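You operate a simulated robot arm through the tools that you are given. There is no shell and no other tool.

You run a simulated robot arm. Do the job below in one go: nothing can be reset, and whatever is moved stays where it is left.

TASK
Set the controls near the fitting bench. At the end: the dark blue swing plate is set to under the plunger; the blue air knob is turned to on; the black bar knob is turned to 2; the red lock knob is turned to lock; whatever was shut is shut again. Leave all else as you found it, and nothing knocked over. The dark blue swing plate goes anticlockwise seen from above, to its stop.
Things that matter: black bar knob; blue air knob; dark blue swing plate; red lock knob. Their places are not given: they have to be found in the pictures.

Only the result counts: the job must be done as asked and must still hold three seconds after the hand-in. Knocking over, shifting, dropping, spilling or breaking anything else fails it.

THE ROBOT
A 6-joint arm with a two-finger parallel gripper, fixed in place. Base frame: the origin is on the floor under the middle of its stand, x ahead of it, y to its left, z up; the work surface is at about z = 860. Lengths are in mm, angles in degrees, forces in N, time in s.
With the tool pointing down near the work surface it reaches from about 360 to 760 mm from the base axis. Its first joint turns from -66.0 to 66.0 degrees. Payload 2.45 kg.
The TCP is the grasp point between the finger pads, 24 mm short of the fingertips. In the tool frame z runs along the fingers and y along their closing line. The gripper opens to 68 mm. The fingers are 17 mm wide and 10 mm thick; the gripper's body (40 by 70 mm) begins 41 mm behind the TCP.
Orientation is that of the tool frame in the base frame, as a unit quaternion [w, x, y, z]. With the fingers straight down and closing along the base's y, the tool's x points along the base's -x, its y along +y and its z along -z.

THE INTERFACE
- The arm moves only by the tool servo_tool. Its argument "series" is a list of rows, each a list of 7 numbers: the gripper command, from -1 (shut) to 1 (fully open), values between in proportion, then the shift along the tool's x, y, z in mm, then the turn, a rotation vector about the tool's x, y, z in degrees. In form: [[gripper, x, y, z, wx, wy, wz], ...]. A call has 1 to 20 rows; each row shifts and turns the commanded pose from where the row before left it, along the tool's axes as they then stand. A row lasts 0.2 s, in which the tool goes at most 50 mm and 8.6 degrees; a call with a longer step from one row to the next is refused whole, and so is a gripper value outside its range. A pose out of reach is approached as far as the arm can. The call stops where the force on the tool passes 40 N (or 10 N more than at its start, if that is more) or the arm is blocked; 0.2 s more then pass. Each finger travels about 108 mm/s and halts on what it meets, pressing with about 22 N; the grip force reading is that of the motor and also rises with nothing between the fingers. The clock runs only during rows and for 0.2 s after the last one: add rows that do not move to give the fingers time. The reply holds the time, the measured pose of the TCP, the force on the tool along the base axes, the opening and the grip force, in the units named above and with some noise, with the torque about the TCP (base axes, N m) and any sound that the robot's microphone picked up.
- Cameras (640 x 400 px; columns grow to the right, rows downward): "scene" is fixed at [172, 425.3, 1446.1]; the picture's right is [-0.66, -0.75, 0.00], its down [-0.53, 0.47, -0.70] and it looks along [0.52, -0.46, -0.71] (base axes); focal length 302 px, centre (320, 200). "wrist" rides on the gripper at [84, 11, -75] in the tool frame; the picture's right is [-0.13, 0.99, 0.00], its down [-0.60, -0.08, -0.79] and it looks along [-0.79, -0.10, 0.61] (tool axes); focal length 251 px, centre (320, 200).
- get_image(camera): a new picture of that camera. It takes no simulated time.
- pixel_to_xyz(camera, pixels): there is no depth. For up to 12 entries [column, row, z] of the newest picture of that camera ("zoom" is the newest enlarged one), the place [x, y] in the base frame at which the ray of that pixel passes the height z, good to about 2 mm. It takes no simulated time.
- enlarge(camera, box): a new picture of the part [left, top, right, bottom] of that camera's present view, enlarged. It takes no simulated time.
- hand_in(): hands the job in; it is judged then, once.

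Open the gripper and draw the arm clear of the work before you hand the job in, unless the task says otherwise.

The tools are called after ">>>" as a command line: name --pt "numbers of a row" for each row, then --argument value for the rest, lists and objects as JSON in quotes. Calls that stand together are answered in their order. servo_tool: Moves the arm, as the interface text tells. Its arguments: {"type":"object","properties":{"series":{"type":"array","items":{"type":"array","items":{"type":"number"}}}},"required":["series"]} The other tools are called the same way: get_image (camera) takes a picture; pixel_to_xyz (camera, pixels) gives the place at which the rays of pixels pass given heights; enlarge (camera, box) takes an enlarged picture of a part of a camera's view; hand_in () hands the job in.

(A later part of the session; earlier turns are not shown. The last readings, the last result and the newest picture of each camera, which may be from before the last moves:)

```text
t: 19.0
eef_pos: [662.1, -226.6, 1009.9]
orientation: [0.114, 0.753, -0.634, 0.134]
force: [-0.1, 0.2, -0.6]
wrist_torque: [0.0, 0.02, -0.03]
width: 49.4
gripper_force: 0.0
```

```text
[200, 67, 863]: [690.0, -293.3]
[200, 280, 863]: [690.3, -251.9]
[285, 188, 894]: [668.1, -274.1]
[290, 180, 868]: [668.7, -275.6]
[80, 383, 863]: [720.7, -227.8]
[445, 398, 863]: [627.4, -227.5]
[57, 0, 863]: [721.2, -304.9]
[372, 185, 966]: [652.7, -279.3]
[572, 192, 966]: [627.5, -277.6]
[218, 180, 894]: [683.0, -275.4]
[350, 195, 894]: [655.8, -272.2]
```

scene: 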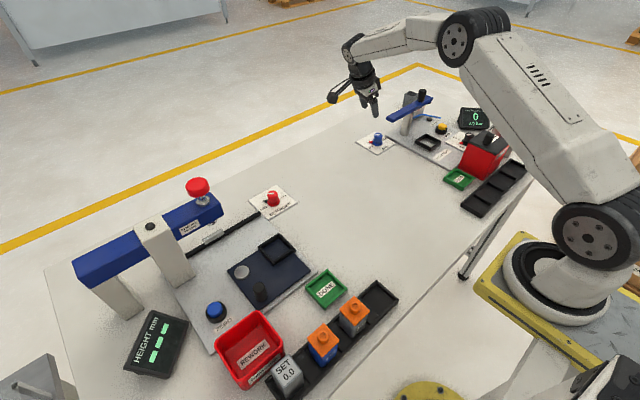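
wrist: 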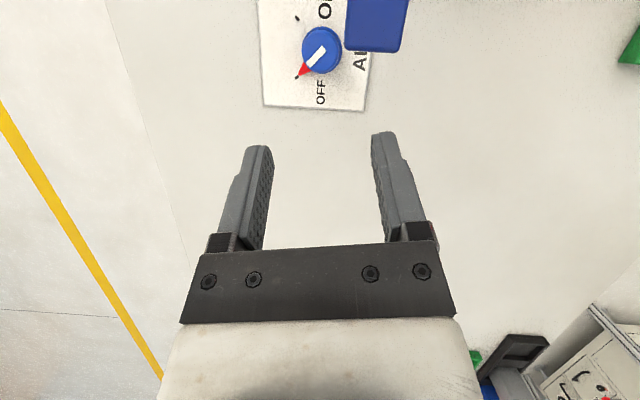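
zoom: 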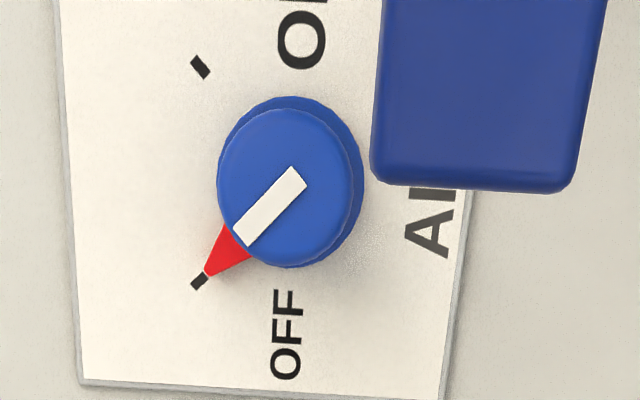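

The air knob axis is (669.4,-273), and the arm's end at y=-278.5 is confirmed. I approach along the tilted tool axis 80 mm and check.

>>> servo_tool --pt "0.45 0.1 0.1 20 0 0 0" --pt "0.45 0.1 0.1 20 0 0 0" --pt "0.45 0.1 0.1 20 0 0 0" --pt "0.45 0.1 0.1 20 0 0 0" --pt "0.45 0 0 0 0 0 0"

>>> get_image --camera "wrist"

>>> enlarge --camera "scene" --box '[330, 60, 450, 160]'

```text
t: 20.2
eef_pos: [667.9, -253.5, 934.6]
orientation: [0.112, 0.754, -0.633, 0.134]
force: [-0.8, 0.2, 0.3]
wrist_torque: [0.0, 0.01, -0.03]
width: 49.2
gripper_force: 0.1
```

```text
taken
```

wrist: 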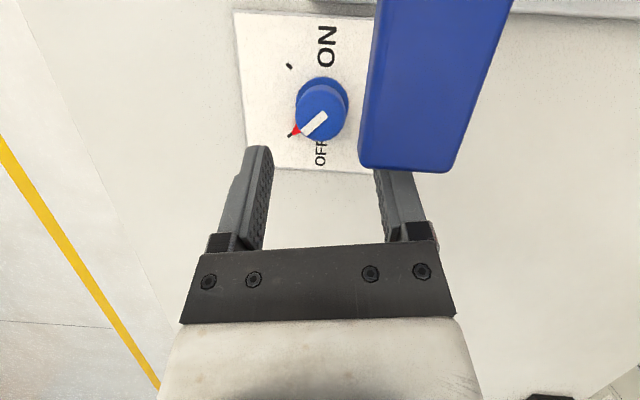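

```text
4.00 times, centred on (390, 110) of scene
```

zoom: 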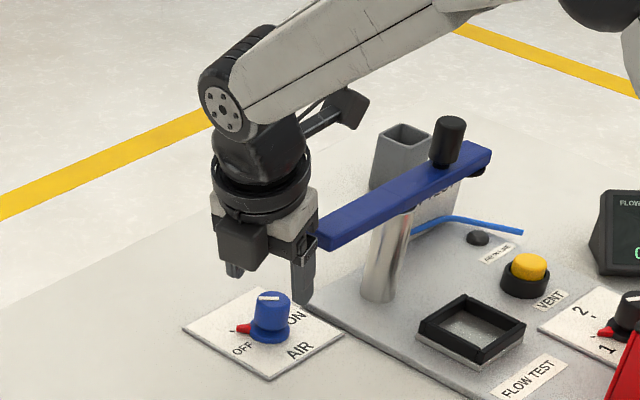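

All clear so far, but the margin to the arm's end would be only about 4 mm; I turn the lean direction 10° to +y for more room, then go the remaining 39 mm onto the knob.

>>> servo_tool --pt "0.45 0.3 -0.7 0 -1.71 0 4.7" --pt "0.45 0.3 -0.8 0 -1.71 0 4.7" --pt "0.45 0.2 0 13 0 0 0" --pt "0.45 0.2 0 13 0 0 0" --pt "0.45 0.1 0 13.4 0 0 0" --pt "0.45 0 0 0 0 0 0"

>>> get_image --camera "wrist"

>>> enlarge --camera "scene" --box '[330, 60, 450, 160]'

```text
t: 21.6
eef_pos: [669.8, -267.5, 898.9]
orientation: [-0.124, -0.695, 0.697, -0.124]
force: [0.2, -0.2, 0.4]
wrist_torque: [0.0, 0.03, -0.02]
width: 49.3
gripper_force: 0.1
```

```text
taken
```

wrist: 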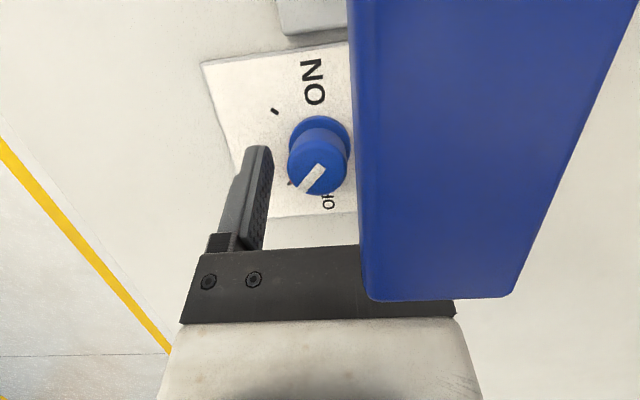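

```text
4.00 times, centred on (390, 110) of scene
```

zoom: 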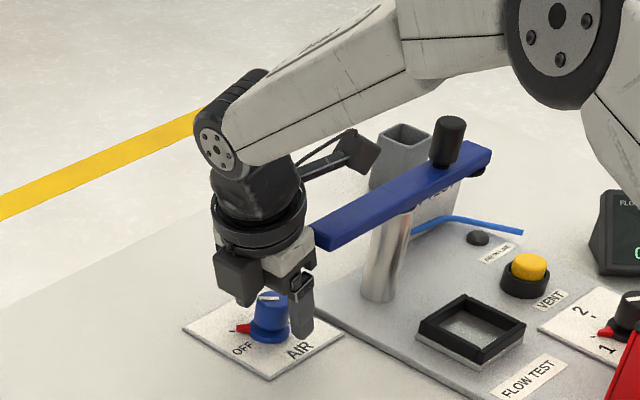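

In position around the knob with no contact; the knob (318,155) is centred between the fingers. I close the fingers on it.

>>> servo_tool --pt "-1 0 0 0 0 0 0" --pt "-1 0 0 0 0 0 0" --pt "-1 0 0 0 0 0 0"

>>> get_image --camera "wrist"

```text
t: 22.4
eef_pos: [671.0, -267.7, 899.4]
orientation: [-0.124, -0.696, 0.697, -0.124]
force: [14.9, -5.0, -7.6]
wrist_torque: [0.03, 0.13, 0.09]
width: 27.9
gripper_force: 42.4
```

```text
taken
```

wrist: 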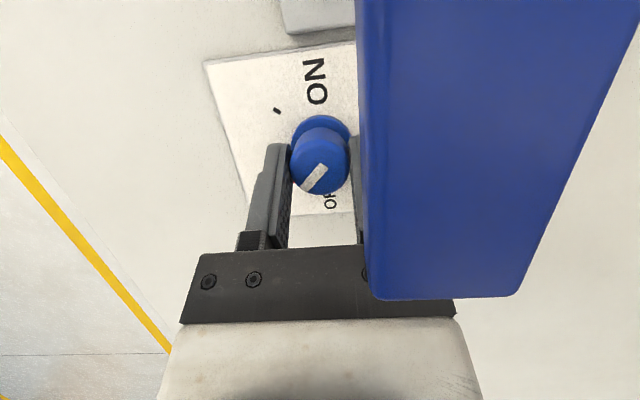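

The knob is held (27.9 mm) with a 15 N side load toward +x, so I ease the tool 1.5 mm that way and turn the first 16° clockwise about the knob's axis to see how it responds.

>>> servo_tool --pt "-1 0 -1.5 0 0 0 0" --pt "-1 0 -0.7 0 -2.74 0 7.52" --pt "-1 0 -0.7 0 -2.74 0 7.52" --pt "-1 0 0 0 0 0 0"

>>> get_image --camera "wrist"

>>> enlarge --camera "scene" --box '[330, 60, 450, 160]'

```text
t: 23.4
eef_pos: [671.3, -267.8, 898.2]
orientation: [-0.14, -0.59, 0.788, -0.103]
force: [-1.7, -0.7, 0.1]
wrist_torque: [0.35, -0.34, -0.02]
width: 27.8
gripper_force: 42.5
```

```text
taken
```

wrist: 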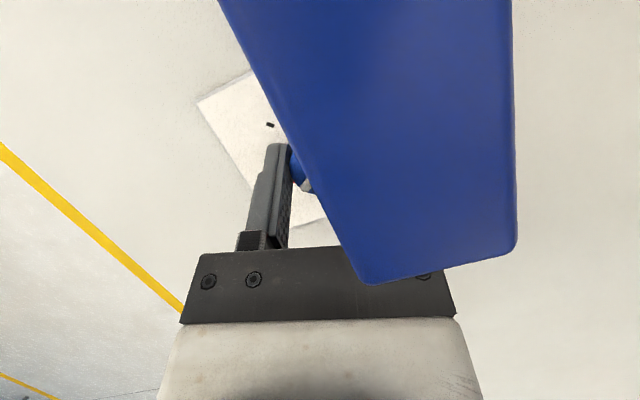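

```text
4.00 times, centred on (390, 110) of scene
```

zoom: 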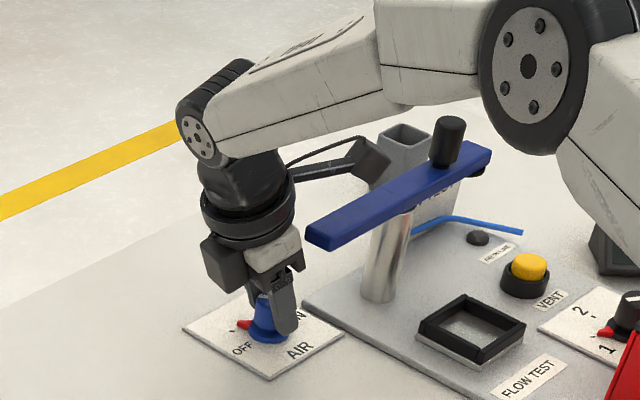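

The knob turns with the grip and forces stay small. I continue clockwise another 24° about the same axis.

>>> servo_tool --pt "-1 0 -0.7 0 -2.74 0 7.52" --pt "-1 0 -0.7 0 -2.74 0 7.52" --pt "-1 0 -0.7 0 -2.74 0 7.52" --pt "-1 0 0 0 0 0 0"

>>> enlarge --camera "scene" --box '[350, 110, 410, 160]'

>>> enlarge --camera "scene" --box '[330, 60, 450, 160]'

```text
t: 24.4
eef_pos: [672.7, -268.9, 898.9]
orientation: [-0.159, -0.414, 0.893, -0.074]
force: [-12.0, 1.4, 4.0]
wrist_torque: [0.3, -0.52, -0.07]
width: 27.6
gripper_force: 42.6
```

```text
8.00 times, centred on (380, 135) of scene
```

zoom: 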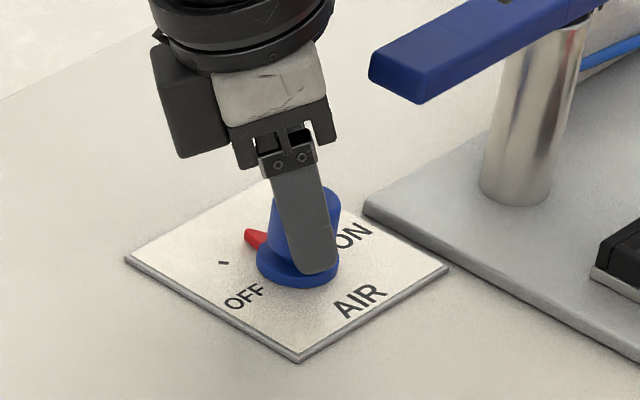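

```text
4.00 times, centred on (390, 110) of scene
```

zoom: 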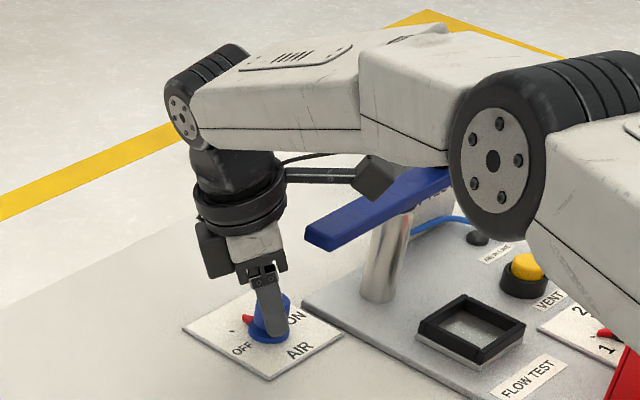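

The pointer is now about halfway (pointing along +x) and the pose is still reached well. I ease the 12 N side load by 1.2 mm and go on another 16°.

>>> servo_tool --pt "-1 0.7 0.9 0.3 0 0 0" --pt "-1 0 -0.7 0 -2.74 0 7.52" --pt "-1 0 -0.7 0 -2.74 0 7.52" --pt "-1 0 0 0 0 0 0"

>>> enlarge --camera "scene" --box '[330, 60, 450, 160]'

```text
t: 25.5
eef_pos: [673.9, -269.4, 900.3]
orientation: [-0.161, -0.286, 0.943, -0.056]
force: [12.0, -5.3, -8.2]
wrist_torque: [0.2, 0.5, 0.03]
width: 27.8
gripper_force: 42.0
out of reach, approached as far as the arm can: row 3
stopped in row 4: the force on the tool passed its limit at 40 N (the readings are from after the stop); the commanded pose is now the measured one
```

```text
4.00 times, centred on (390, 110) of scene
```

zoom: 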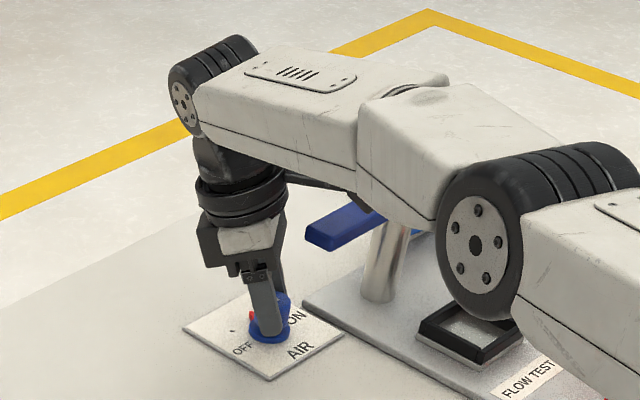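

The arm is at its reach limit after about 54° of turn. I open the fingers in place, turn the tool back about 44° around the knob with the fingers open, ready to regrip.

>>> servo_tool --pt "0.45 0 0 0 0 0 0" --pt "0.45 0 0 0 0 0 0" --pt "0.45 0 0.7 0 2.74 0 -7.52" --pt "0.45 0 0.7 0 2.74 0 -7.52" --pt "0.45 0 0.7 0 2.74 0 -7.52" --pt "0.45 0 0.7 0 2.74 0 -7.52" --pt "0.45 0 0.7 0 2.74 0 -7.52" --pt "0.45 0 0.4 0 1.37 0 -3.76" --pt "0.45 0 0 0 0 0 0"

>>> enlarge --camera "scene" --box '[350, 110, 410, 160]'

>>> get_image --camera "wrist"

```text
t: 27.5
eef_pos: [668.8, -267.6, 900.3]
orientation: [-0.133, -0.619, 0.766, -0.115]
force: [0.3, 0.1, -0.4]
wrist_torque: [0.0, -0.01, -0.04]
width: 49.2
gripper_force: 0.2
```

```text
8.00 times, centred on (380, 135) of scene
```

zoom: 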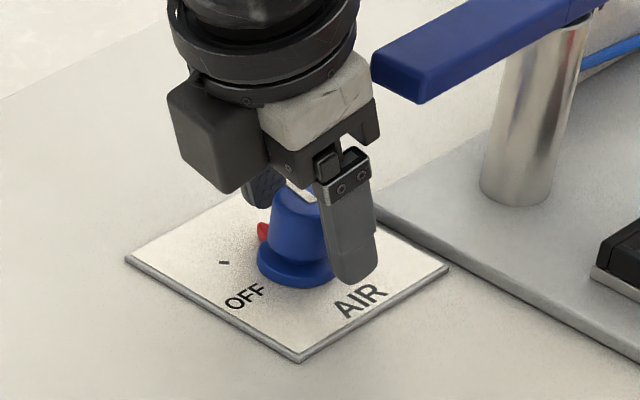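

```text
taken
```

wrist: 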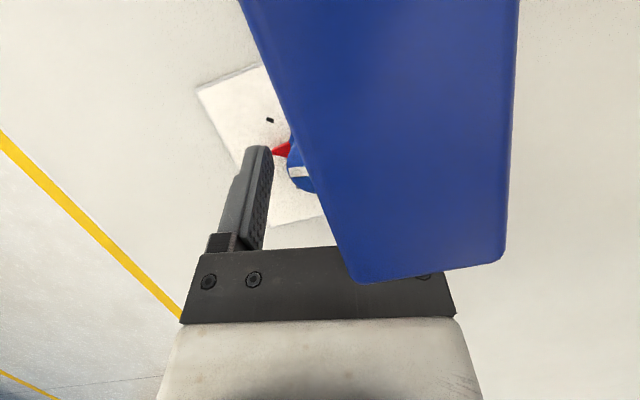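

The pointer is now just past +x, about 35° short of ON. I re-centre on the knob (2 mm toward +x, 1.5 mm down), close, and turn a further 32° clockwise.

>>> servo_tool --pt "0.45 -0.5 -2.1 1.4 0 0 0" --pt "-1 0 0 0 0 0 0" --pt "-1 0 0 0 0 0 0" --pt "-1 0 -0.7 0 -2.74 0 7.52" --pt "-1 0 -0.7 0 -2.74 0 7.52" --pt "-1 0 -0.7 0 -2.74 0 7.52" --pt "-1 0 -0.7 0 -2.74 0 7.52" --pt "-1 0 0 0 0 0 0"

>>> enlarge --camera "scene" --box '[350, 110, 410, 160]'

>>> get_image --camera "wrist"

```text
t: 29.3
eef_pos: [673.0, -268.5, 899.1]
orientation: [-0.158, -0.382, 0.908, -0.072]
force: [-11.1, 2.0, 3.3]
wrist_torque: [-0.05, 1.5, -0.05]
width: 27.2
gripper_force: 41.9
```

```text
8.00 times, centred on (380, 135) of scene
```

zoom: 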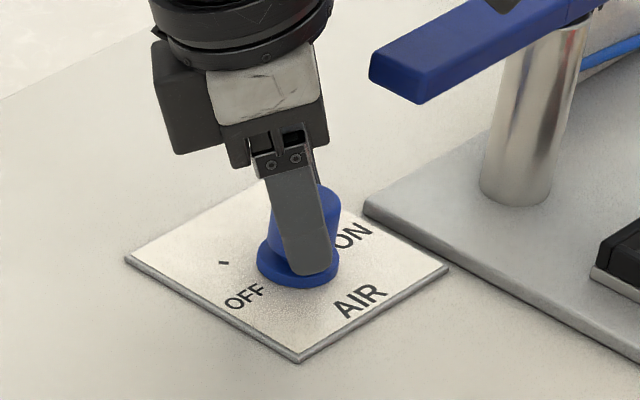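

```text
taken
```

wrist: 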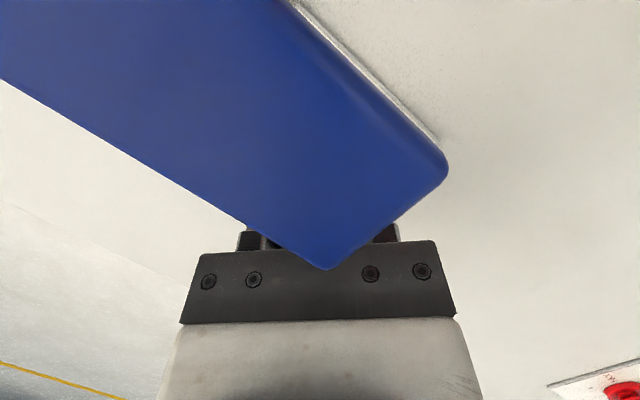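

The grip turned another 32°; the pointer is hidden from both cameras, so I open, turn the tool back and look at it.

>>> servo_tool --pt "0.45 0 0 0 0 0 0" --pt "0.45 0 0 0 0 0 0" --pt "0.45 0 0.7 0 2.74 0 -7.52" --pt "0.45 0 0.7 0 2.74 0 -7.52" --pt "0.45 0 0.7 0 2.74 0 -7.52" --pt "0.45 0 0.7 0 2.74 0 -7.52" --pt "0.45 0 0.7 0 2.74 0 -7.52" --pt "0.45 0 0 0 0 0 0"

>>> get_image --camera "wrist"

>>> enlarge --camera "scene" --box '[350, 110, 410, 160]'

```text
t: 31.1
eef_pos: [670.6, -267.4, 898.2]
orientation: [-0.125, -0.67, 0.721, -0.125]
force: [0.2, 0.6, -0.3]
wrist_torque: [-0.01, 0.01, -0.01]
width: 49.5
gripper_force: 0.0
```

```text
taken
```

wrist: 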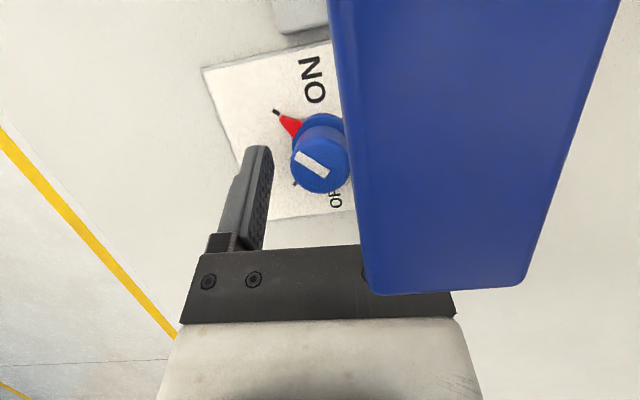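

```text
8.00 times, centred on (380, 135) of scene
```

zoom: 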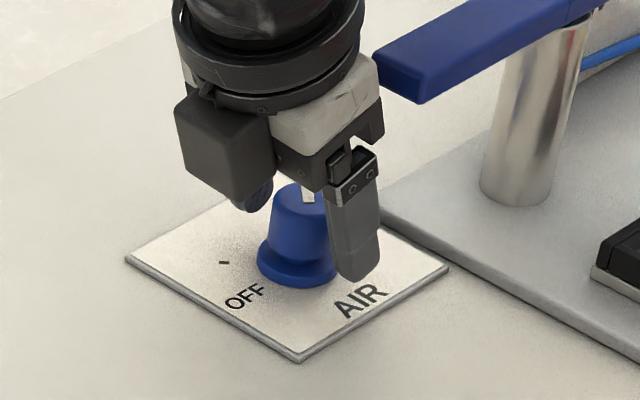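

The pointer now points at the ON tick (276,112); I enlarge to check how exactly.

>>> enlarge --camera "wrist" --box '[255, 85, 355, 205]'

```text
3.33 times, centred on (305, 145) of wrist
```

zoom: 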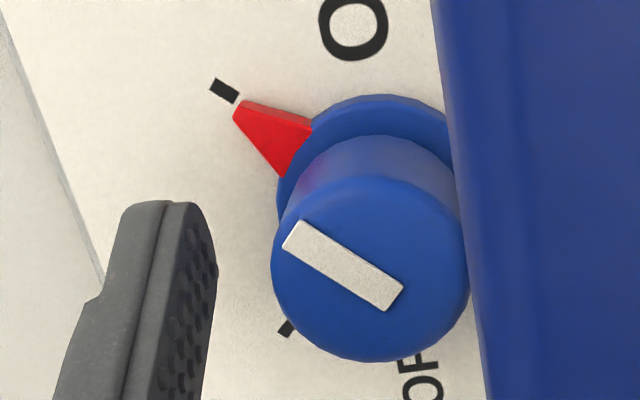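

I measure the pointer angle against the tick with rays at plate height and pointer height.

>>> pixel_to_xyz --camera "zoom" --pixels '[[223, 91, 863], [237, 110, 867], [237, 110, 870], [297, 150, 870], [288, 327, 863], [293, 234, 895], [396, 297, 895], [370, 268, 895]]'

```text
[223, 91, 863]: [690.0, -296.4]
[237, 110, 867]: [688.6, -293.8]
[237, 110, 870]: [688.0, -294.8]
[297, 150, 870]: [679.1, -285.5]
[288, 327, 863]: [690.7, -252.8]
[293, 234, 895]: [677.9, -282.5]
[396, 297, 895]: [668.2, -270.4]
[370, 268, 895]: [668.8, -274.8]
```

The pointer tip and the ON tick agree within about 1-2°, so the air knob is on. I withdraw along the tilted tool axis, level the tool and rise.

>>> servo_tool --pt "0.45 0 0 -20 0 0 0" --pt "0.45 0 0 -35 0 0 0" --pt "0.45 0 0 -35 0 0 0" --pt "0.45 0 0 -35 0 0 0" --pt "0.45 0 0 0 0 -6.67 0" --pt "0.45 0 0 0 0 -6.67 0" --pt "0.45 0 0 0 0 -6.67 0" --pt "0.45 0 0 -35 0 0 0" --pt "0.45 0 0 -35 0 0 0" --pt "0.45 0 0 0 0 0 0"

>>> enlarge --camera "scene" --box '[350, 75, 470, 165]'

```text
t: 33.3
eef_pos: [672.0, -223.0, 1085.7]
orientation: [0.001, -0.681, 0.732, -0.006]
force: [0.8, -0.1, 0.0]
wrist_torque: [0.03, 0.01, 0.0]
width: 49.4
gripper_force: 0.0
```

```text
4.44 times, centred on (410, 120) of scene
```

zoom: 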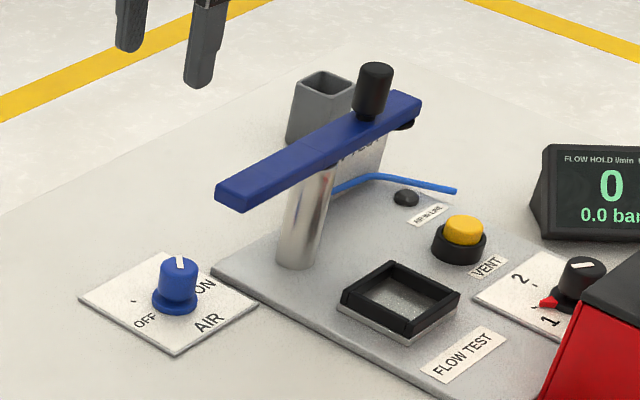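

Air knob is turned and the blue arm is where it was. Now I turn the level tool round by 170° so the camera looks toward -y again, and check the air knob and the way to the bar knob.

>>> servo_tool --pt "0.45 0 0 0 0 0 8.5" --pt "0.45 0 0 0 0 0 8.5" --pt "0.45 0 0 0 0 0 8.5" --pt "0.45 0 0 0 0 0 8.5" --pt "0.45 0 0 0 0 0 8.5" --pt "0.45 0 0 0 0 0 8.5" --pt "0.45 0 0 0 0 0 8.5" --pt "0.45 0 0 0 0 0 8.5" --pt "0.45 0 0 0 0 0 8.5" --pt "0.45 0 0 0 0 0 8.5" --pt "0.45 0 0 0 0 0 8.5" --pt "0.45 0 0 0 0 0 8.5" --pt "0.45 0 0 0 0 0 8.5" --pt "0.45 0 0 0 0 0 8.5" --pt "0.45 0 0 0 0 0 8.5" --pt "0.45 0 0 0 0 0 8.5" --pt "0.45 0 0 0 0 0 8.5" --pt "0.45 0 0 0 0 0 8.5" --pt "0.45 0 0 0 0 0 8.5" --pt "0.45 0 0 0 0 0 8.5"

>>> enlarge --camera "wrist" --box '[250, 0, 410, 130]'

>>> get_image --camera "wrist"

```text
t: 37.5
eef_pos: [672.4, -221.8, 1085.0]
orientation: [0.006, 0.671, 0.741, 0.002]
force: [0.3, 0.0, 0.7]
wrist_torque: [-0.01, 0.02, -0.02]
width: 49.4
gripper_force: 0.1
```

```text
3.08 times, centred on (330, 65) of wrist
```

zoom: 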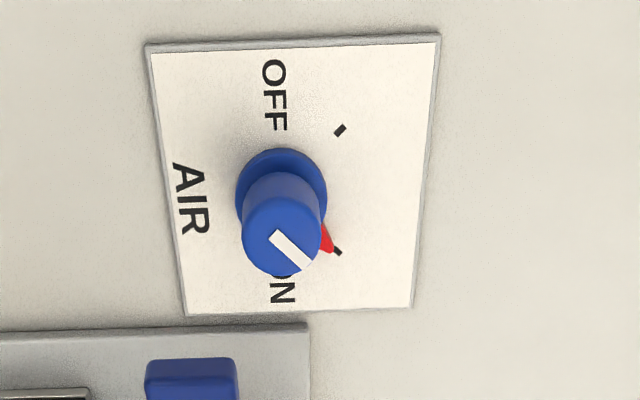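

```text
taken
```

wrist: 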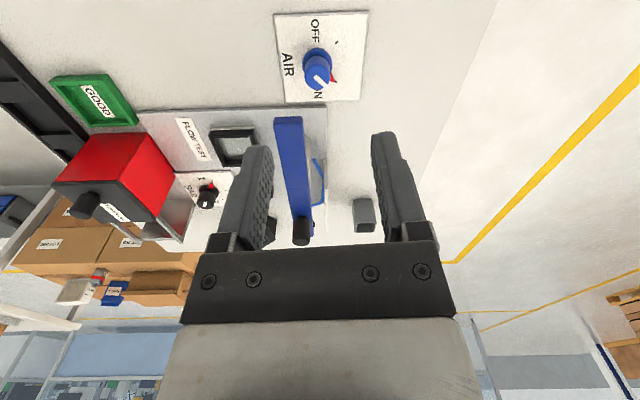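

The air pointer sits right on the ON tick. Next I carry the level tool at z≈1085 over to the bar knob at (472,-483).

>>> servo_tool --pt "0.3 -34.3 -32.2 0 0 0 0" --pt "0.3 -34.3 -32.2 0 0 0 0" --pt "0.3 -34.3 -32.2 0 0 0 0" --pt "0.3 -34.3 -32.2 0 0 0 0" --pt "0.3 -34.3 -32.2 0 0 0 0" --pt "0.3 -34.3 -32.2 0 0 0 0" --pt "0.3 -34.3 -32.2 0 0 0 0" --pt "0.3 0 0 0 0 0 0"

>>> get_image --camera "wrist"

>>> get_image --camera "scene"

```text
t: 39.3
eef_pos: [474.2, -486.0, 1084.1]
orientation: [0.006, 0.67, 0.742, 0.002]
force: [-1.2, -0.5, -0.1]
wrist_torque: [-0.01, 0.0, 0.02]
width: 44.2
gripper_force: 0.1
```

```text
taken
```

wrist: 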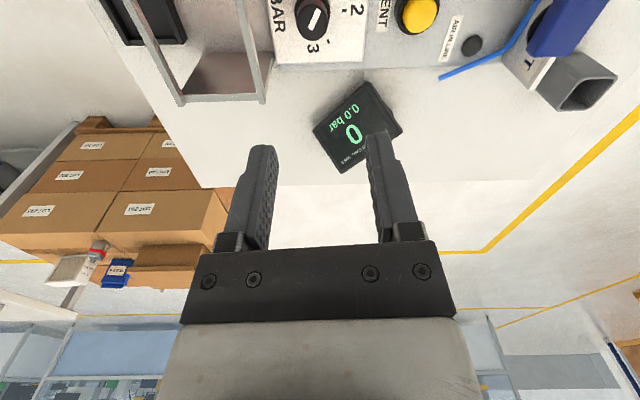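

```text
taken
```

scene: 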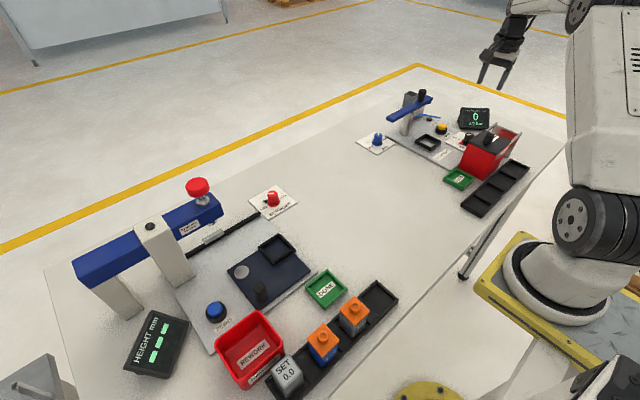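

The bar knob is in view at (313,18) next to the grey rail frame at the left; I enlarge and measure knob axis, ticks and the rail.

>>> enlarge --camera "wrist" --box '[220, 0, 400, 110]'

```text
3.56 times, centred on (310, 55) of wrist
```

zoom: 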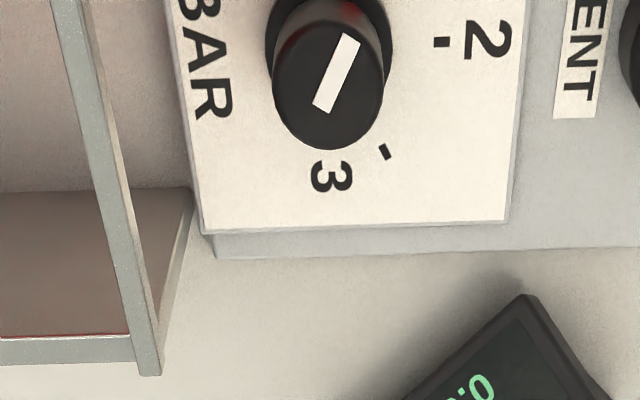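

>>> pixel_to_xyz --camera "zoom" --pixels '[[441, 42, 870], [386, 152, 870], [331, 92, 901], [274, 82, 899], [385, 80, 899], [205, 235, 870], [510, 222, 870], [152, 375, 940], [128, 360, 940], [80, 0, 940], [152, 375, 862], [100, 60, 940]]'

```text
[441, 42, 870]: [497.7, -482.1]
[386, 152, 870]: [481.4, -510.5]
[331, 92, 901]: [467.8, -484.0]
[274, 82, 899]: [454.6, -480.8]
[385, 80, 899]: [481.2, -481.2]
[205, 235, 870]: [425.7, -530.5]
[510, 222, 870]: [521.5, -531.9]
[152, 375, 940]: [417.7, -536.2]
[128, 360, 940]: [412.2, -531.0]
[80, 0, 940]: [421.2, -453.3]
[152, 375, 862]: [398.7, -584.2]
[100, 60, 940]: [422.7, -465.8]
```

Best estimate for the bar knob axis is (470,-483), 27 mm wide. I level the tool exactly and descend 150 mm over it, with 44 mm opening, then look.

>>> servo_tool --pt "0.3 1.1 -1.3 0 0.66 0.3 0" --pt "0.3 1.1 -1.3 37.5 0 0 0" --pt "0.3 1.2 -1.3 37.5 0 0 0" --pt "0.3 0 0 37.5 0 0 0" --pt "0.3 0 0 37.5 0 0 0" --pt "0.3 0 0 0 0 0 0"

>>> get_image --camera "wrist"

>>> enlarge --camera "scene" --box '[420, 60, 540, 190]'

```text
t: 40.7
eef_pos: [469.0, -483.2, 935.0]
orientation: [0.001, 0.67, 0.743, -0.001]
force: [-0.1, 0.3, -0.3]
wrist_torque: [0.0, -0.02, 0.0]
width: 44.5
gripper_force: 0.1
```

```text
taken
```

wrist: 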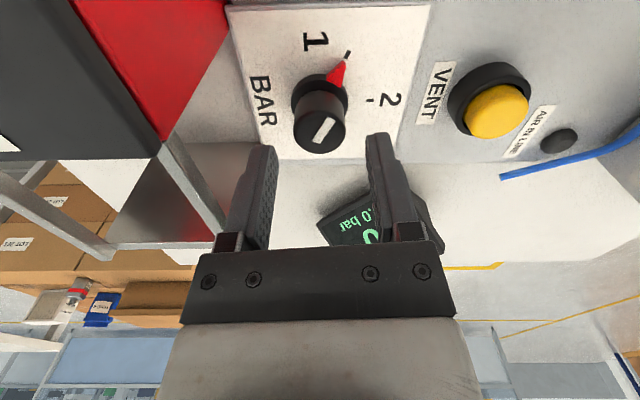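

```text
3.08 times, centred on (480, 125) of scene
```

zoom: 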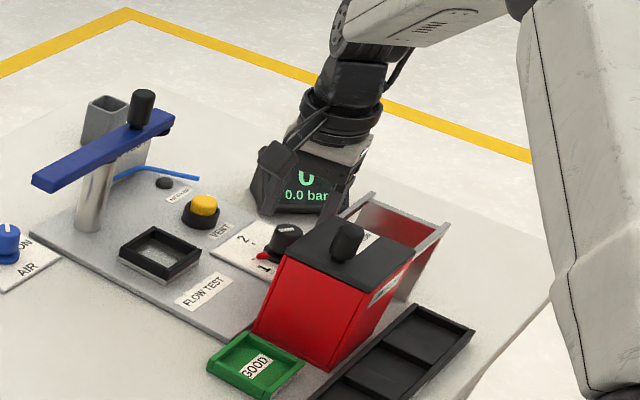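

The knob (320,130) is centred between the fingers; I check its axis once more from this close view before the last 31 mm.

>>> enlarge --camera "wrist" --box '[260, 30, 420, 170]'

```text
2.86 times, centred on (340, 100) of wrist
```

zoom: 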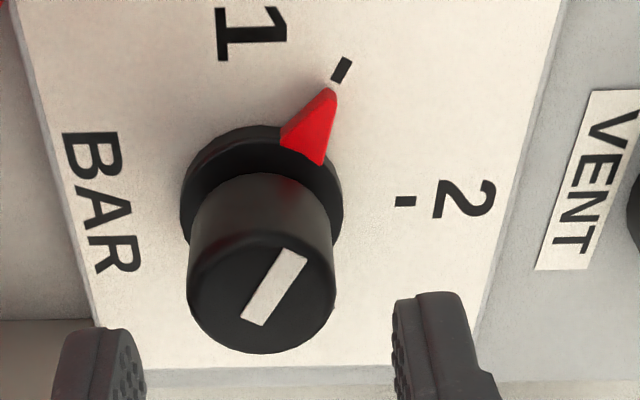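

>>> pixel_to_xyz --camera "zoom" --pixels '[[341, 69, 870], [405, 201, 870], [333, 90, 873], [263, 290, 901], [188, 270, 898], [336, 262, 898], [261, 190, 876], [182, 205, 874], [343, 195, 874]]'

```text
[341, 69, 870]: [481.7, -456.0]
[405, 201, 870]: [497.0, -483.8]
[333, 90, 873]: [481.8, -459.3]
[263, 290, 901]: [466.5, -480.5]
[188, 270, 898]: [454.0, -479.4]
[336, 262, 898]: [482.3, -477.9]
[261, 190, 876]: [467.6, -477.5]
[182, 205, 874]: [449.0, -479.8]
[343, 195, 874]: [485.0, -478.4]
```

Axis about (469,-482.5), matching the present TCP. I descend the last 31 mm and then close on the knob.

>>> servo_tool --pt "0.3 0 0 12 0 0 0" --pt "0.3 0 0 12 0 0 0" --pt "0.3 0 0 7 0 0 0" --pt "0.3 0 0 0 0 0 0" --pt "-1 0 0 0 0 0 0" --pt "-1 0 0 0 0 0 0" --pt "-1 0 0 0 0 0 0"

>>> get_image --camera "wrist"

```text
t: 42.3
eef_pos: [468.5, -482.0, 903.2]
orientation: [0.0, 0.67, 0.743, -0.002]
force: [-4.2, -0.4, -0.4]
wrist_torque: [-0.1, -0.55, 0.03]
width: 27.5
gripper_force: 42.8
```

```text
taken
```

wrist: 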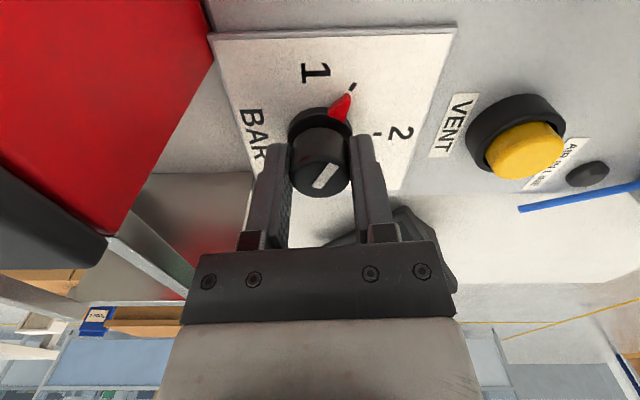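

Held with 27.5 mm and only 4 N of side load. I turn 32° clockwise first and look.

>>> servo_tool --pt "-1 0 0 0 0 0 8" --pt "-1 0 0 0 0 0 8" --pt "-1 0 0 0 0 0 8" --pt "-1 0 0 0 0 0 8" --pt "-1 0 0 0 0 0 0"

>>> get_image --camera "wrist"

>>> enlarge --camera "scene" --box '[420, 60, 540, 190]'

```text
t: 43.5
eef_pos: [468.1, -482.2, 903.8]
orientation: [-0.001, 0.849, 0.528, -0.002]
force: [-8.6, 2.6, 4.7]
wrist_torque: [0.43, -0.57, 0.0]
width: 27.4
gripper_force: 42.4
```

```text
taken
```

wrist: 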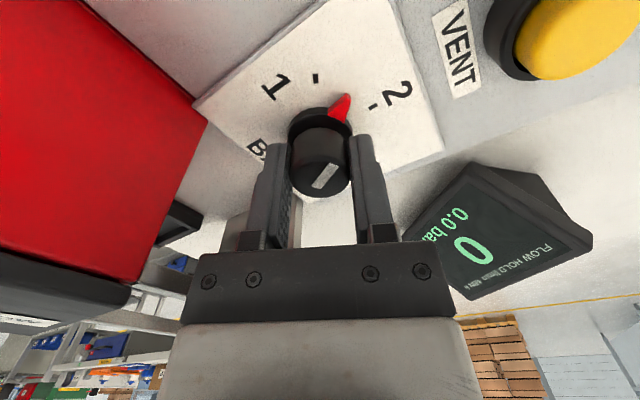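

```text
3.08 times, centred on (480, 125) of scene
```

zoom: 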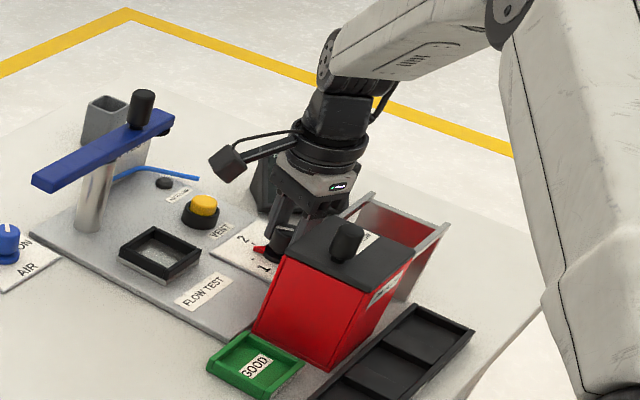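

The pointer turns with the grip and is about midway between 1 and 2. I turn another 29°.

>>> servo_tool --pt "-1 0 0 0 0 0 8" --pt "-1 0 0 0 0 0 8" --pt "-1 0 0 0 0 0 8" --pt "-1 0 0 0 0 0 5" --pt "-1 0 0 0 0 0 0"

>>> get_image --camera "wrist"

>>> enlarge --camera "wrist" --box '[240, 40, 400, 220]'

```text
t: 44.7
eef_pos: [467.9, -481.3, 904.5]
orientation: [0.001, 0.954, 0.3, -0.002]
force: [-7.9, 2.8, 4.7]
wrist_torque: [0.59, 0.11, -0.02]
width: 27.5
gripper_force: 42.4
```

```text
taken
```

wrist: 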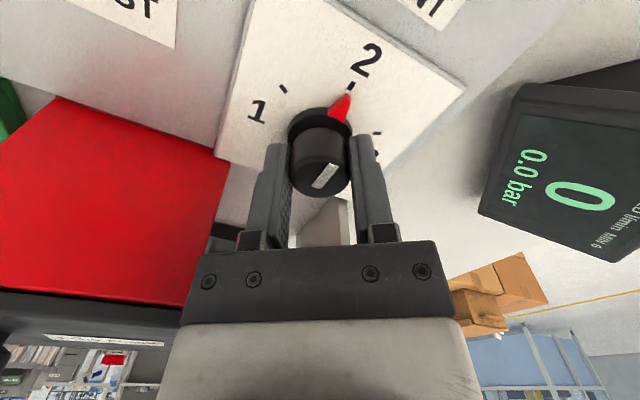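

```text
2.22 times, centred on (320, 130) of wrist
```

zoom: 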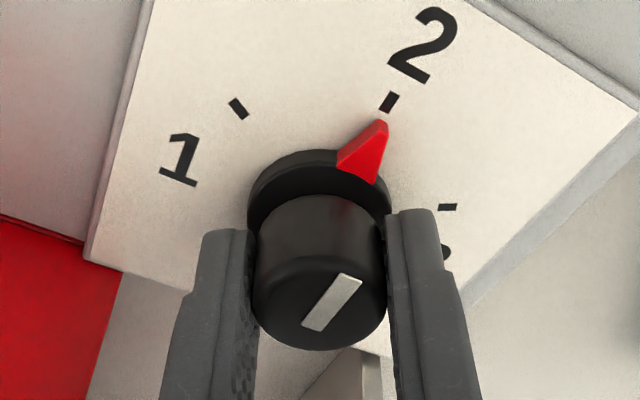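

I measure pointer tip and the three ticks from this view to see whether it lies on 2.

>>> pixel_to_xyz --camera "zoom" --pixels '[[238, 108, 870], [390, 102, 870], [447, 208, 870], [386, 122, 873], [386, 122, 876], [357, 176, 876], [320, 205, 876], [320, 300, 901]]'

```text
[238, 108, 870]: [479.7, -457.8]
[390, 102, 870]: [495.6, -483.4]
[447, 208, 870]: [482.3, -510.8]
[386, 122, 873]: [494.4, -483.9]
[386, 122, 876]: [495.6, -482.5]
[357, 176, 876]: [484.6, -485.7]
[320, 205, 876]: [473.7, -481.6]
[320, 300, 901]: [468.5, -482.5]
```

The pointer tip (≈495,-483) lies on tick 2 (495.6,-483.4). I release and rise straight up, then check the dial.

>>> servo_tool --pt "0.3 0 0 0 0 0 0" --pt "0.3 0 0 0 0 0 0" --pt "0.3 0 0 -20 0 0 0" --pt "0.3 0 0 -40 0 0 0" --pt "0.3 0 0 -40 0 0 0" --pt "0.3 0 0 -40 0 0 0" --pt "0.3 0 0 -40 0 0 0" --pt "0.3 0 0 0 0 0 0"

>>> get_image --camera "wrist"

>>> enlarge --camera "scene" --box '[440, 105, 540, 185]'

```text
t: 46.5
eef_pos: [466.6, -482.6, 1084.2]
orientation: [0.0, 0.954, 0.3, -0.001]
force: [0.4, 0.5, 0.5]
wrist_torque: [-0.01, -0.04, -0.02]
width: 44.4
gripper_force: 0.0
```

```text
taken
```

wrist: 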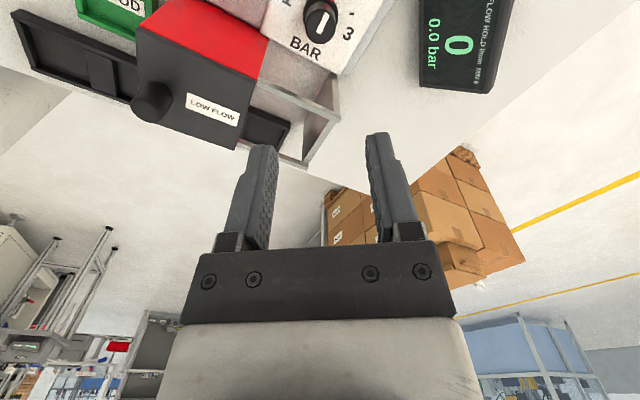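

```text
5.00 times, centred on (490, 145) of scene
```

zoom: 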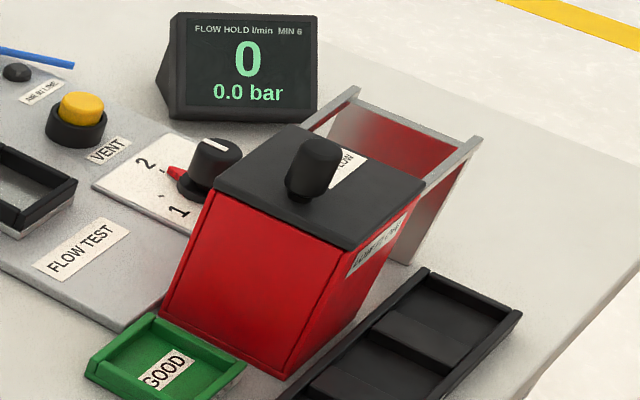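

The dial reads 2 and the cover is untouched. I turn the tool back to its original heading (x axis toward the base) before crossing to the press station.

>>> servo_tool --pt "0.3 0 0 0 0 0 -8.53" --pt "0.3 0 0 0 0 0 -8.53" --pt "0.3 0 0 0 0 0 -8.53" --pt "0.3 0 0 0 0 0 -8.53" --pt "0.3 0 0 0 0 0 -8.53" --pt "0.3 0 0 0 0 0 -8.53" --pt "0.3 0 0 0 0 0 -8.53" --pt "0.3 0 0 0 0 0 -8.53" --pt "0.3 0 0 0 0 0 -8.53" --pt "0.3 0 0 0 0 0 -8.53" --pt "0.3 0 0 0 0 0 -8.53" --pt "0.3 0 0 0 0 0 -8.53" --pt "0.3 0 0 0 0 0 -8.53" --pt "0.3 0 0 0 0 0 -8.53" --pt "0.3 0 0 0 0 0 -8.53" --pt "0.3 0 0 0 0 0 -8.53" --pt "0.3 0 0 0 0 0 -8.53"

>>> pixel_to_xyz --camera "scene" --pixels '[[255, 311, 920], [283, 345, 920], [216, 341, 920], [247, 388, 920], [255, 311, 940], [283, 345, 940], [215, 308, 885], [341, 300, 920], [170, 280, 863], [197, 200, 1020], [197, 200, 1040]]'

```text
t: 50.1
eef_pos: [469.4, -482.2, 1083.2]
orientation: [-0.001, -0.001, 1.0, -0.001]
force: [0.3, 0.4, 0.2]
wrist_torque: [0.0, 0.04, 0.0]
width: 44.2
gripper_force: 0.1
```

```text
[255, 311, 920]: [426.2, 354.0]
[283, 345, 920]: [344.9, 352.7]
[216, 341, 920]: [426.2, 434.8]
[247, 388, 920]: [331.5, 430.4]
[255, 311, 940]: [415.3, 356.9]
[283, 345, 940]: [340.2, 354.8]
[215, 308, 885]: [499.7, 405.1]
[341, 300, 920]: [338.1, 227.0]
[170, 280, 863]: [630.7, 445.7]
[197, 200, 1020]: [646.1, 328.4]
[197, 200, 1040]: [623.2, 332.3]
```

The red rework bin spans x 335-426, y 353-435, clear of the handle post. I now cross over at z≈1100 to a viewpoint over the press station.

>>> servo_tool --pt "0.3 4.06 46 -2.2 0 0 0" --pt "0.3 4.06 46 -2.2 0 0 0" --pt "0.3 4.06 46 -2.2 0 0 0" --pt "0.3 4.06 46 -2.2 0 0 0" --pt "0.3 4.06 46 -2.2 0 0 0" --pt "0.3 4.06 46 -2.2 0 0 0" --pt "0.3 4.06 46 -2.2 0 0 0" --pt "0.3 4.06 46 -2.2 0 0 0" --pt "0.3 4.06 46 -2.2 0 0 0" --pt "0.3 4.06 46 -2.2 0 0 0" --pt "0.3 4.06 46 -2.2 0 0 0" --pt "0.3 4.06 46 -2.2 0 0 0" --pt "0.3 4.06 46 -2.2 0 0 0" --pt "0.3 4.06 46 -2.2 0 0 0" --pt "0.3 4.06 46 -2.2 0 0 0" --pt "0.3 4.06 46 -2.2 0 0 0" --pt "0.3 4.06 46 -2.2 0 0 0" --pt "0.3 0 0 0 0 0 0"

>>> get_image --camera "wrist"

>>> get_image --camera "scene"

```text
t: 53.9
eef_pos: [400.1, 300.2, 1121.0]
orientation: [-0.001, 0.001, 1.0, -0.001]
force: [-0.7, -0.4, -0.4]
wrist_torque: [-0.02, 0.0, 0.0]
width: 44.3
gripper_force: 0.0
```

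```text
taken
```

wrist: 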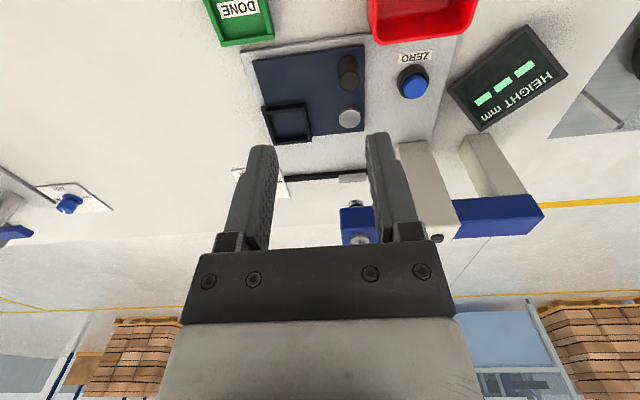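

```text
taken
```

scene: 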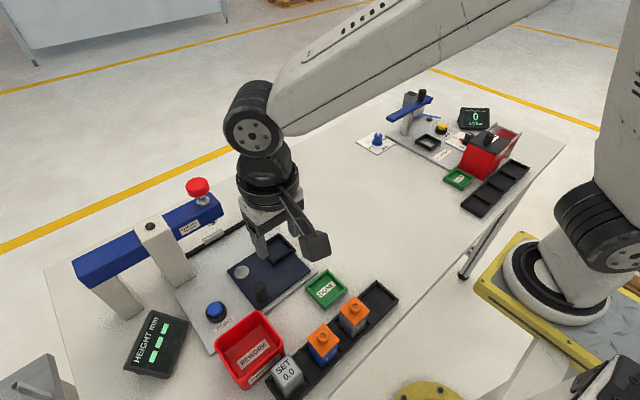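

The wrist view shows the swing plate with the silver pivot at (349,118), black post at (348,75), nest at (288,122). I enlarge and measure them.

>>> enlarge --camera "wrist" --box '[230, 30, 390, 150]'

>>> pixel_to_xyz --camera "wrist" --pixels '[[349, 118, 876], [348, 82, 910], [348, 66, 876], [288, 122, 874], [253, 58, 872], [363, 46, 872], [361, 133, 872], [271, 142, 872], [348, 84, 905], [358, 230, 1000]]'

```text
3.33 times, centred on (310, 90) of wrist
```

zoom: 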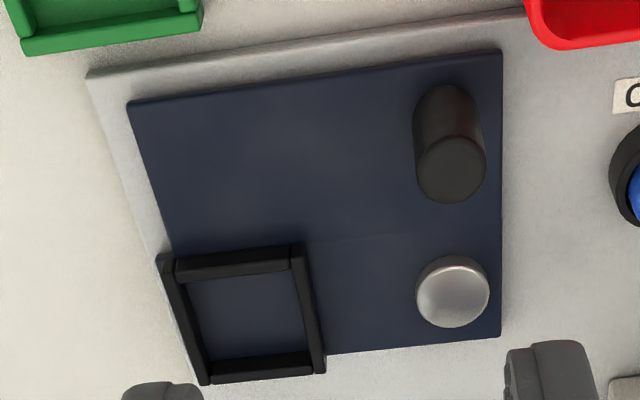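

```text
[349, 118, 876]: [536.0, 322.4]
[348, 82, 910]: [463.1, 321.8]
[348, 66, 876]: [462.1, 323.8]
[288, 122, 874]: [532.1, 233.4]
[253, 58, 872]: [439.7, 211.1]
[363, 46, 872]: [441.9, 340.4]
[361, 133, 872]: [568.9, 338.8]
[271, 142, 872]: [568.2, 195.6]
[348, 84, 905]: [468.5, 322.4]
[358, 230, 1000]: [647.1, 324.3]
```

Post axis ≈ (463,322.5), 25 mm thick, top z≈910; pivot ≈ (537,322), so a radius of 74 mm. I move above the post and descend to z≈906 with the fingers straddling it along y.

>>> servo_tool --pt "0.35 -21 7.4 40.3 0 0 0" --pt "0.35 -21 7.4 40.3 0 0 0" --pt "0.35 -21 7.5 40.3 0 0 0" --pt "0.35 0 0 30 0 0 0" --pt "0.35 0 0 30 0 0 0" --pt "0.35 0 0 0 0 0 0"

>>> get_image --camera "wrist"

>>> enlarge --camera "scene" --box '[200, 180, 360, 340]'

```text
t: 55.3
eef_pos: [462.8, 321.9, 937.8]
orientation: [-0.001, 0.0, 1.0, -0.001]
force: [-0.1, 0.7, -0.2]
wrist_torque: [0.0, 0.0, -0.03]
width: 46.0
gripper_force: 0.1
```

```text
taken
```

wrist: 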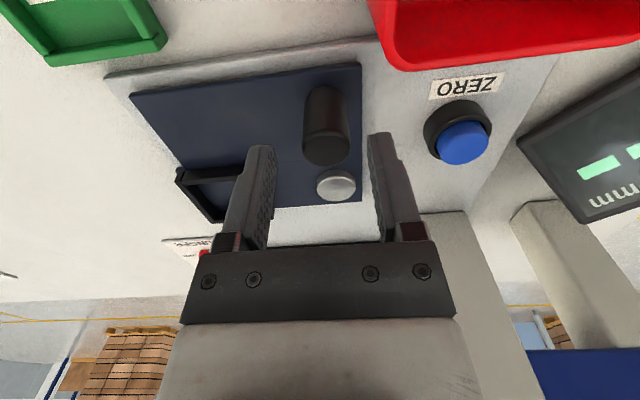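

```text
2.50 times, centred on (280, 260) of scene
```

zoom: 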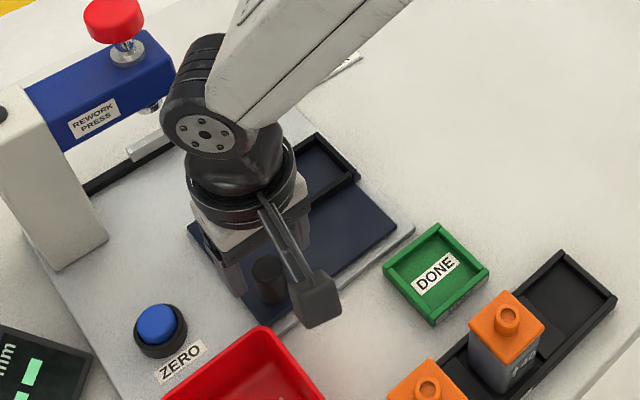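

The post top (326,145) is between the fingers; I check its centre once more by ray before going down.

>>> pixel_to_xyz --camera "wrist" --pixels '[[326, 145, 910], [303, 143, 910], [349, 140, 910], [336, 186, 877], [326, 98, 874]]'

```text
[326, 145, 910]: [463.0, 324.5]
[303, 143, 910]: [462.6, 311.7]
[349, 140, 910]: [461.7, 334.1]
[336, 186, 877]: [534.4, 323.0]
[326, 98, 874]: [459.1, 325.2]
```

Post centre (462.5,323.3). I go down 31 mm, shifting 1 mm in y, and close on the post.

>>> servo_tool --pt "0.35 0 1 11 0 0 0" --pt "0.35 0 0 10 0 0 0" --pt "0.35 0 0 10 0 0 0" --pt "0.35 0 0 0 0 0 0" --pt "-1 0 0 0 0 0 0" --pt "-1 0 0 0 0 0 0" --pt "-1 0 0 0 0 0 0"

>>> get_image --camera "wrist"

```text
t: 56.9
eef_pos: [462.5, 323.1, 907.4]
orientation: [-0.001, 0.001, 1.0, -0.001]
force: [-0.9, 1.2, -4.1]
wrist_torque: [0.86, -0.3, -0.02]
width: 23.9
gripper_force: 40.5
```

```text
taken
```

wrist: 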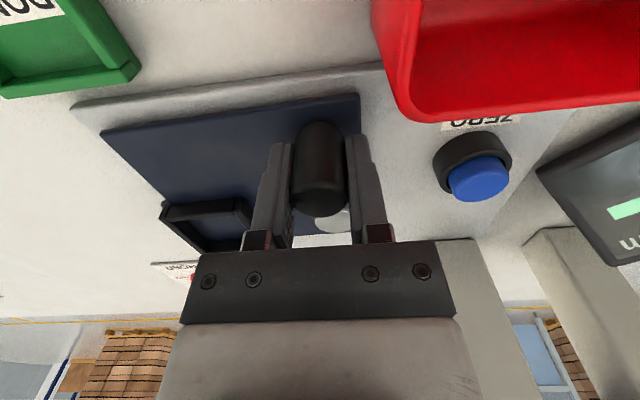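

The post is held (23.9 mm). I start swinging it anticlockwise about the pivot (537,322.5), 8° per row with the tool turning along, for the first 24°.

>>> servo_tool --pt "-1 -0.72 -10.36 0 0 0 -8" --pt "-1 -0.72 -10.36 0 0 0 -8" --pt "-1 -0.72 -10.36 0 0 0 -8" --pt "-1 0 0 0 0 0 0"

>>> get_image --camera "wrist"

>>> enlarge --camera "scene" --box '[200, 180, 360, 340]'

```text
t: 57.9
eef_pos: [470.7, 293.0, 907.4]
orientation: [-0.001, -0.207, 0.978, -0.002]
force: [11.3, 4.8, -13.9]
wrist_torque: [0.28, 0.94, 0.05]
width: 23.7
gripper_force: 40.5
```

```text
taken
```

wrist: 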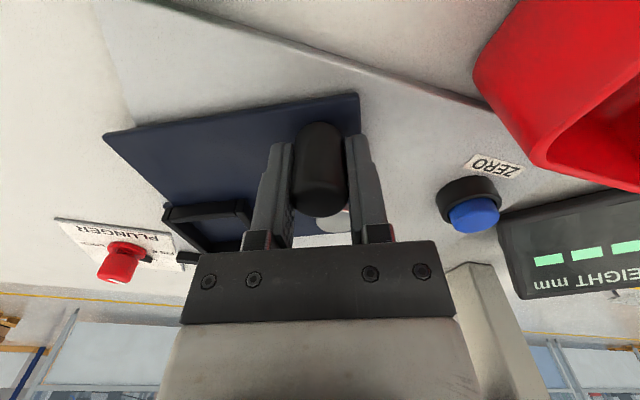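

```text
2.50 times, centred on (280, 260) of scene
```

zoom: 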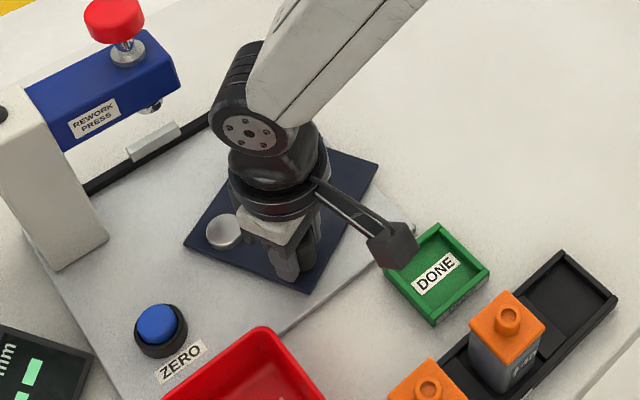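

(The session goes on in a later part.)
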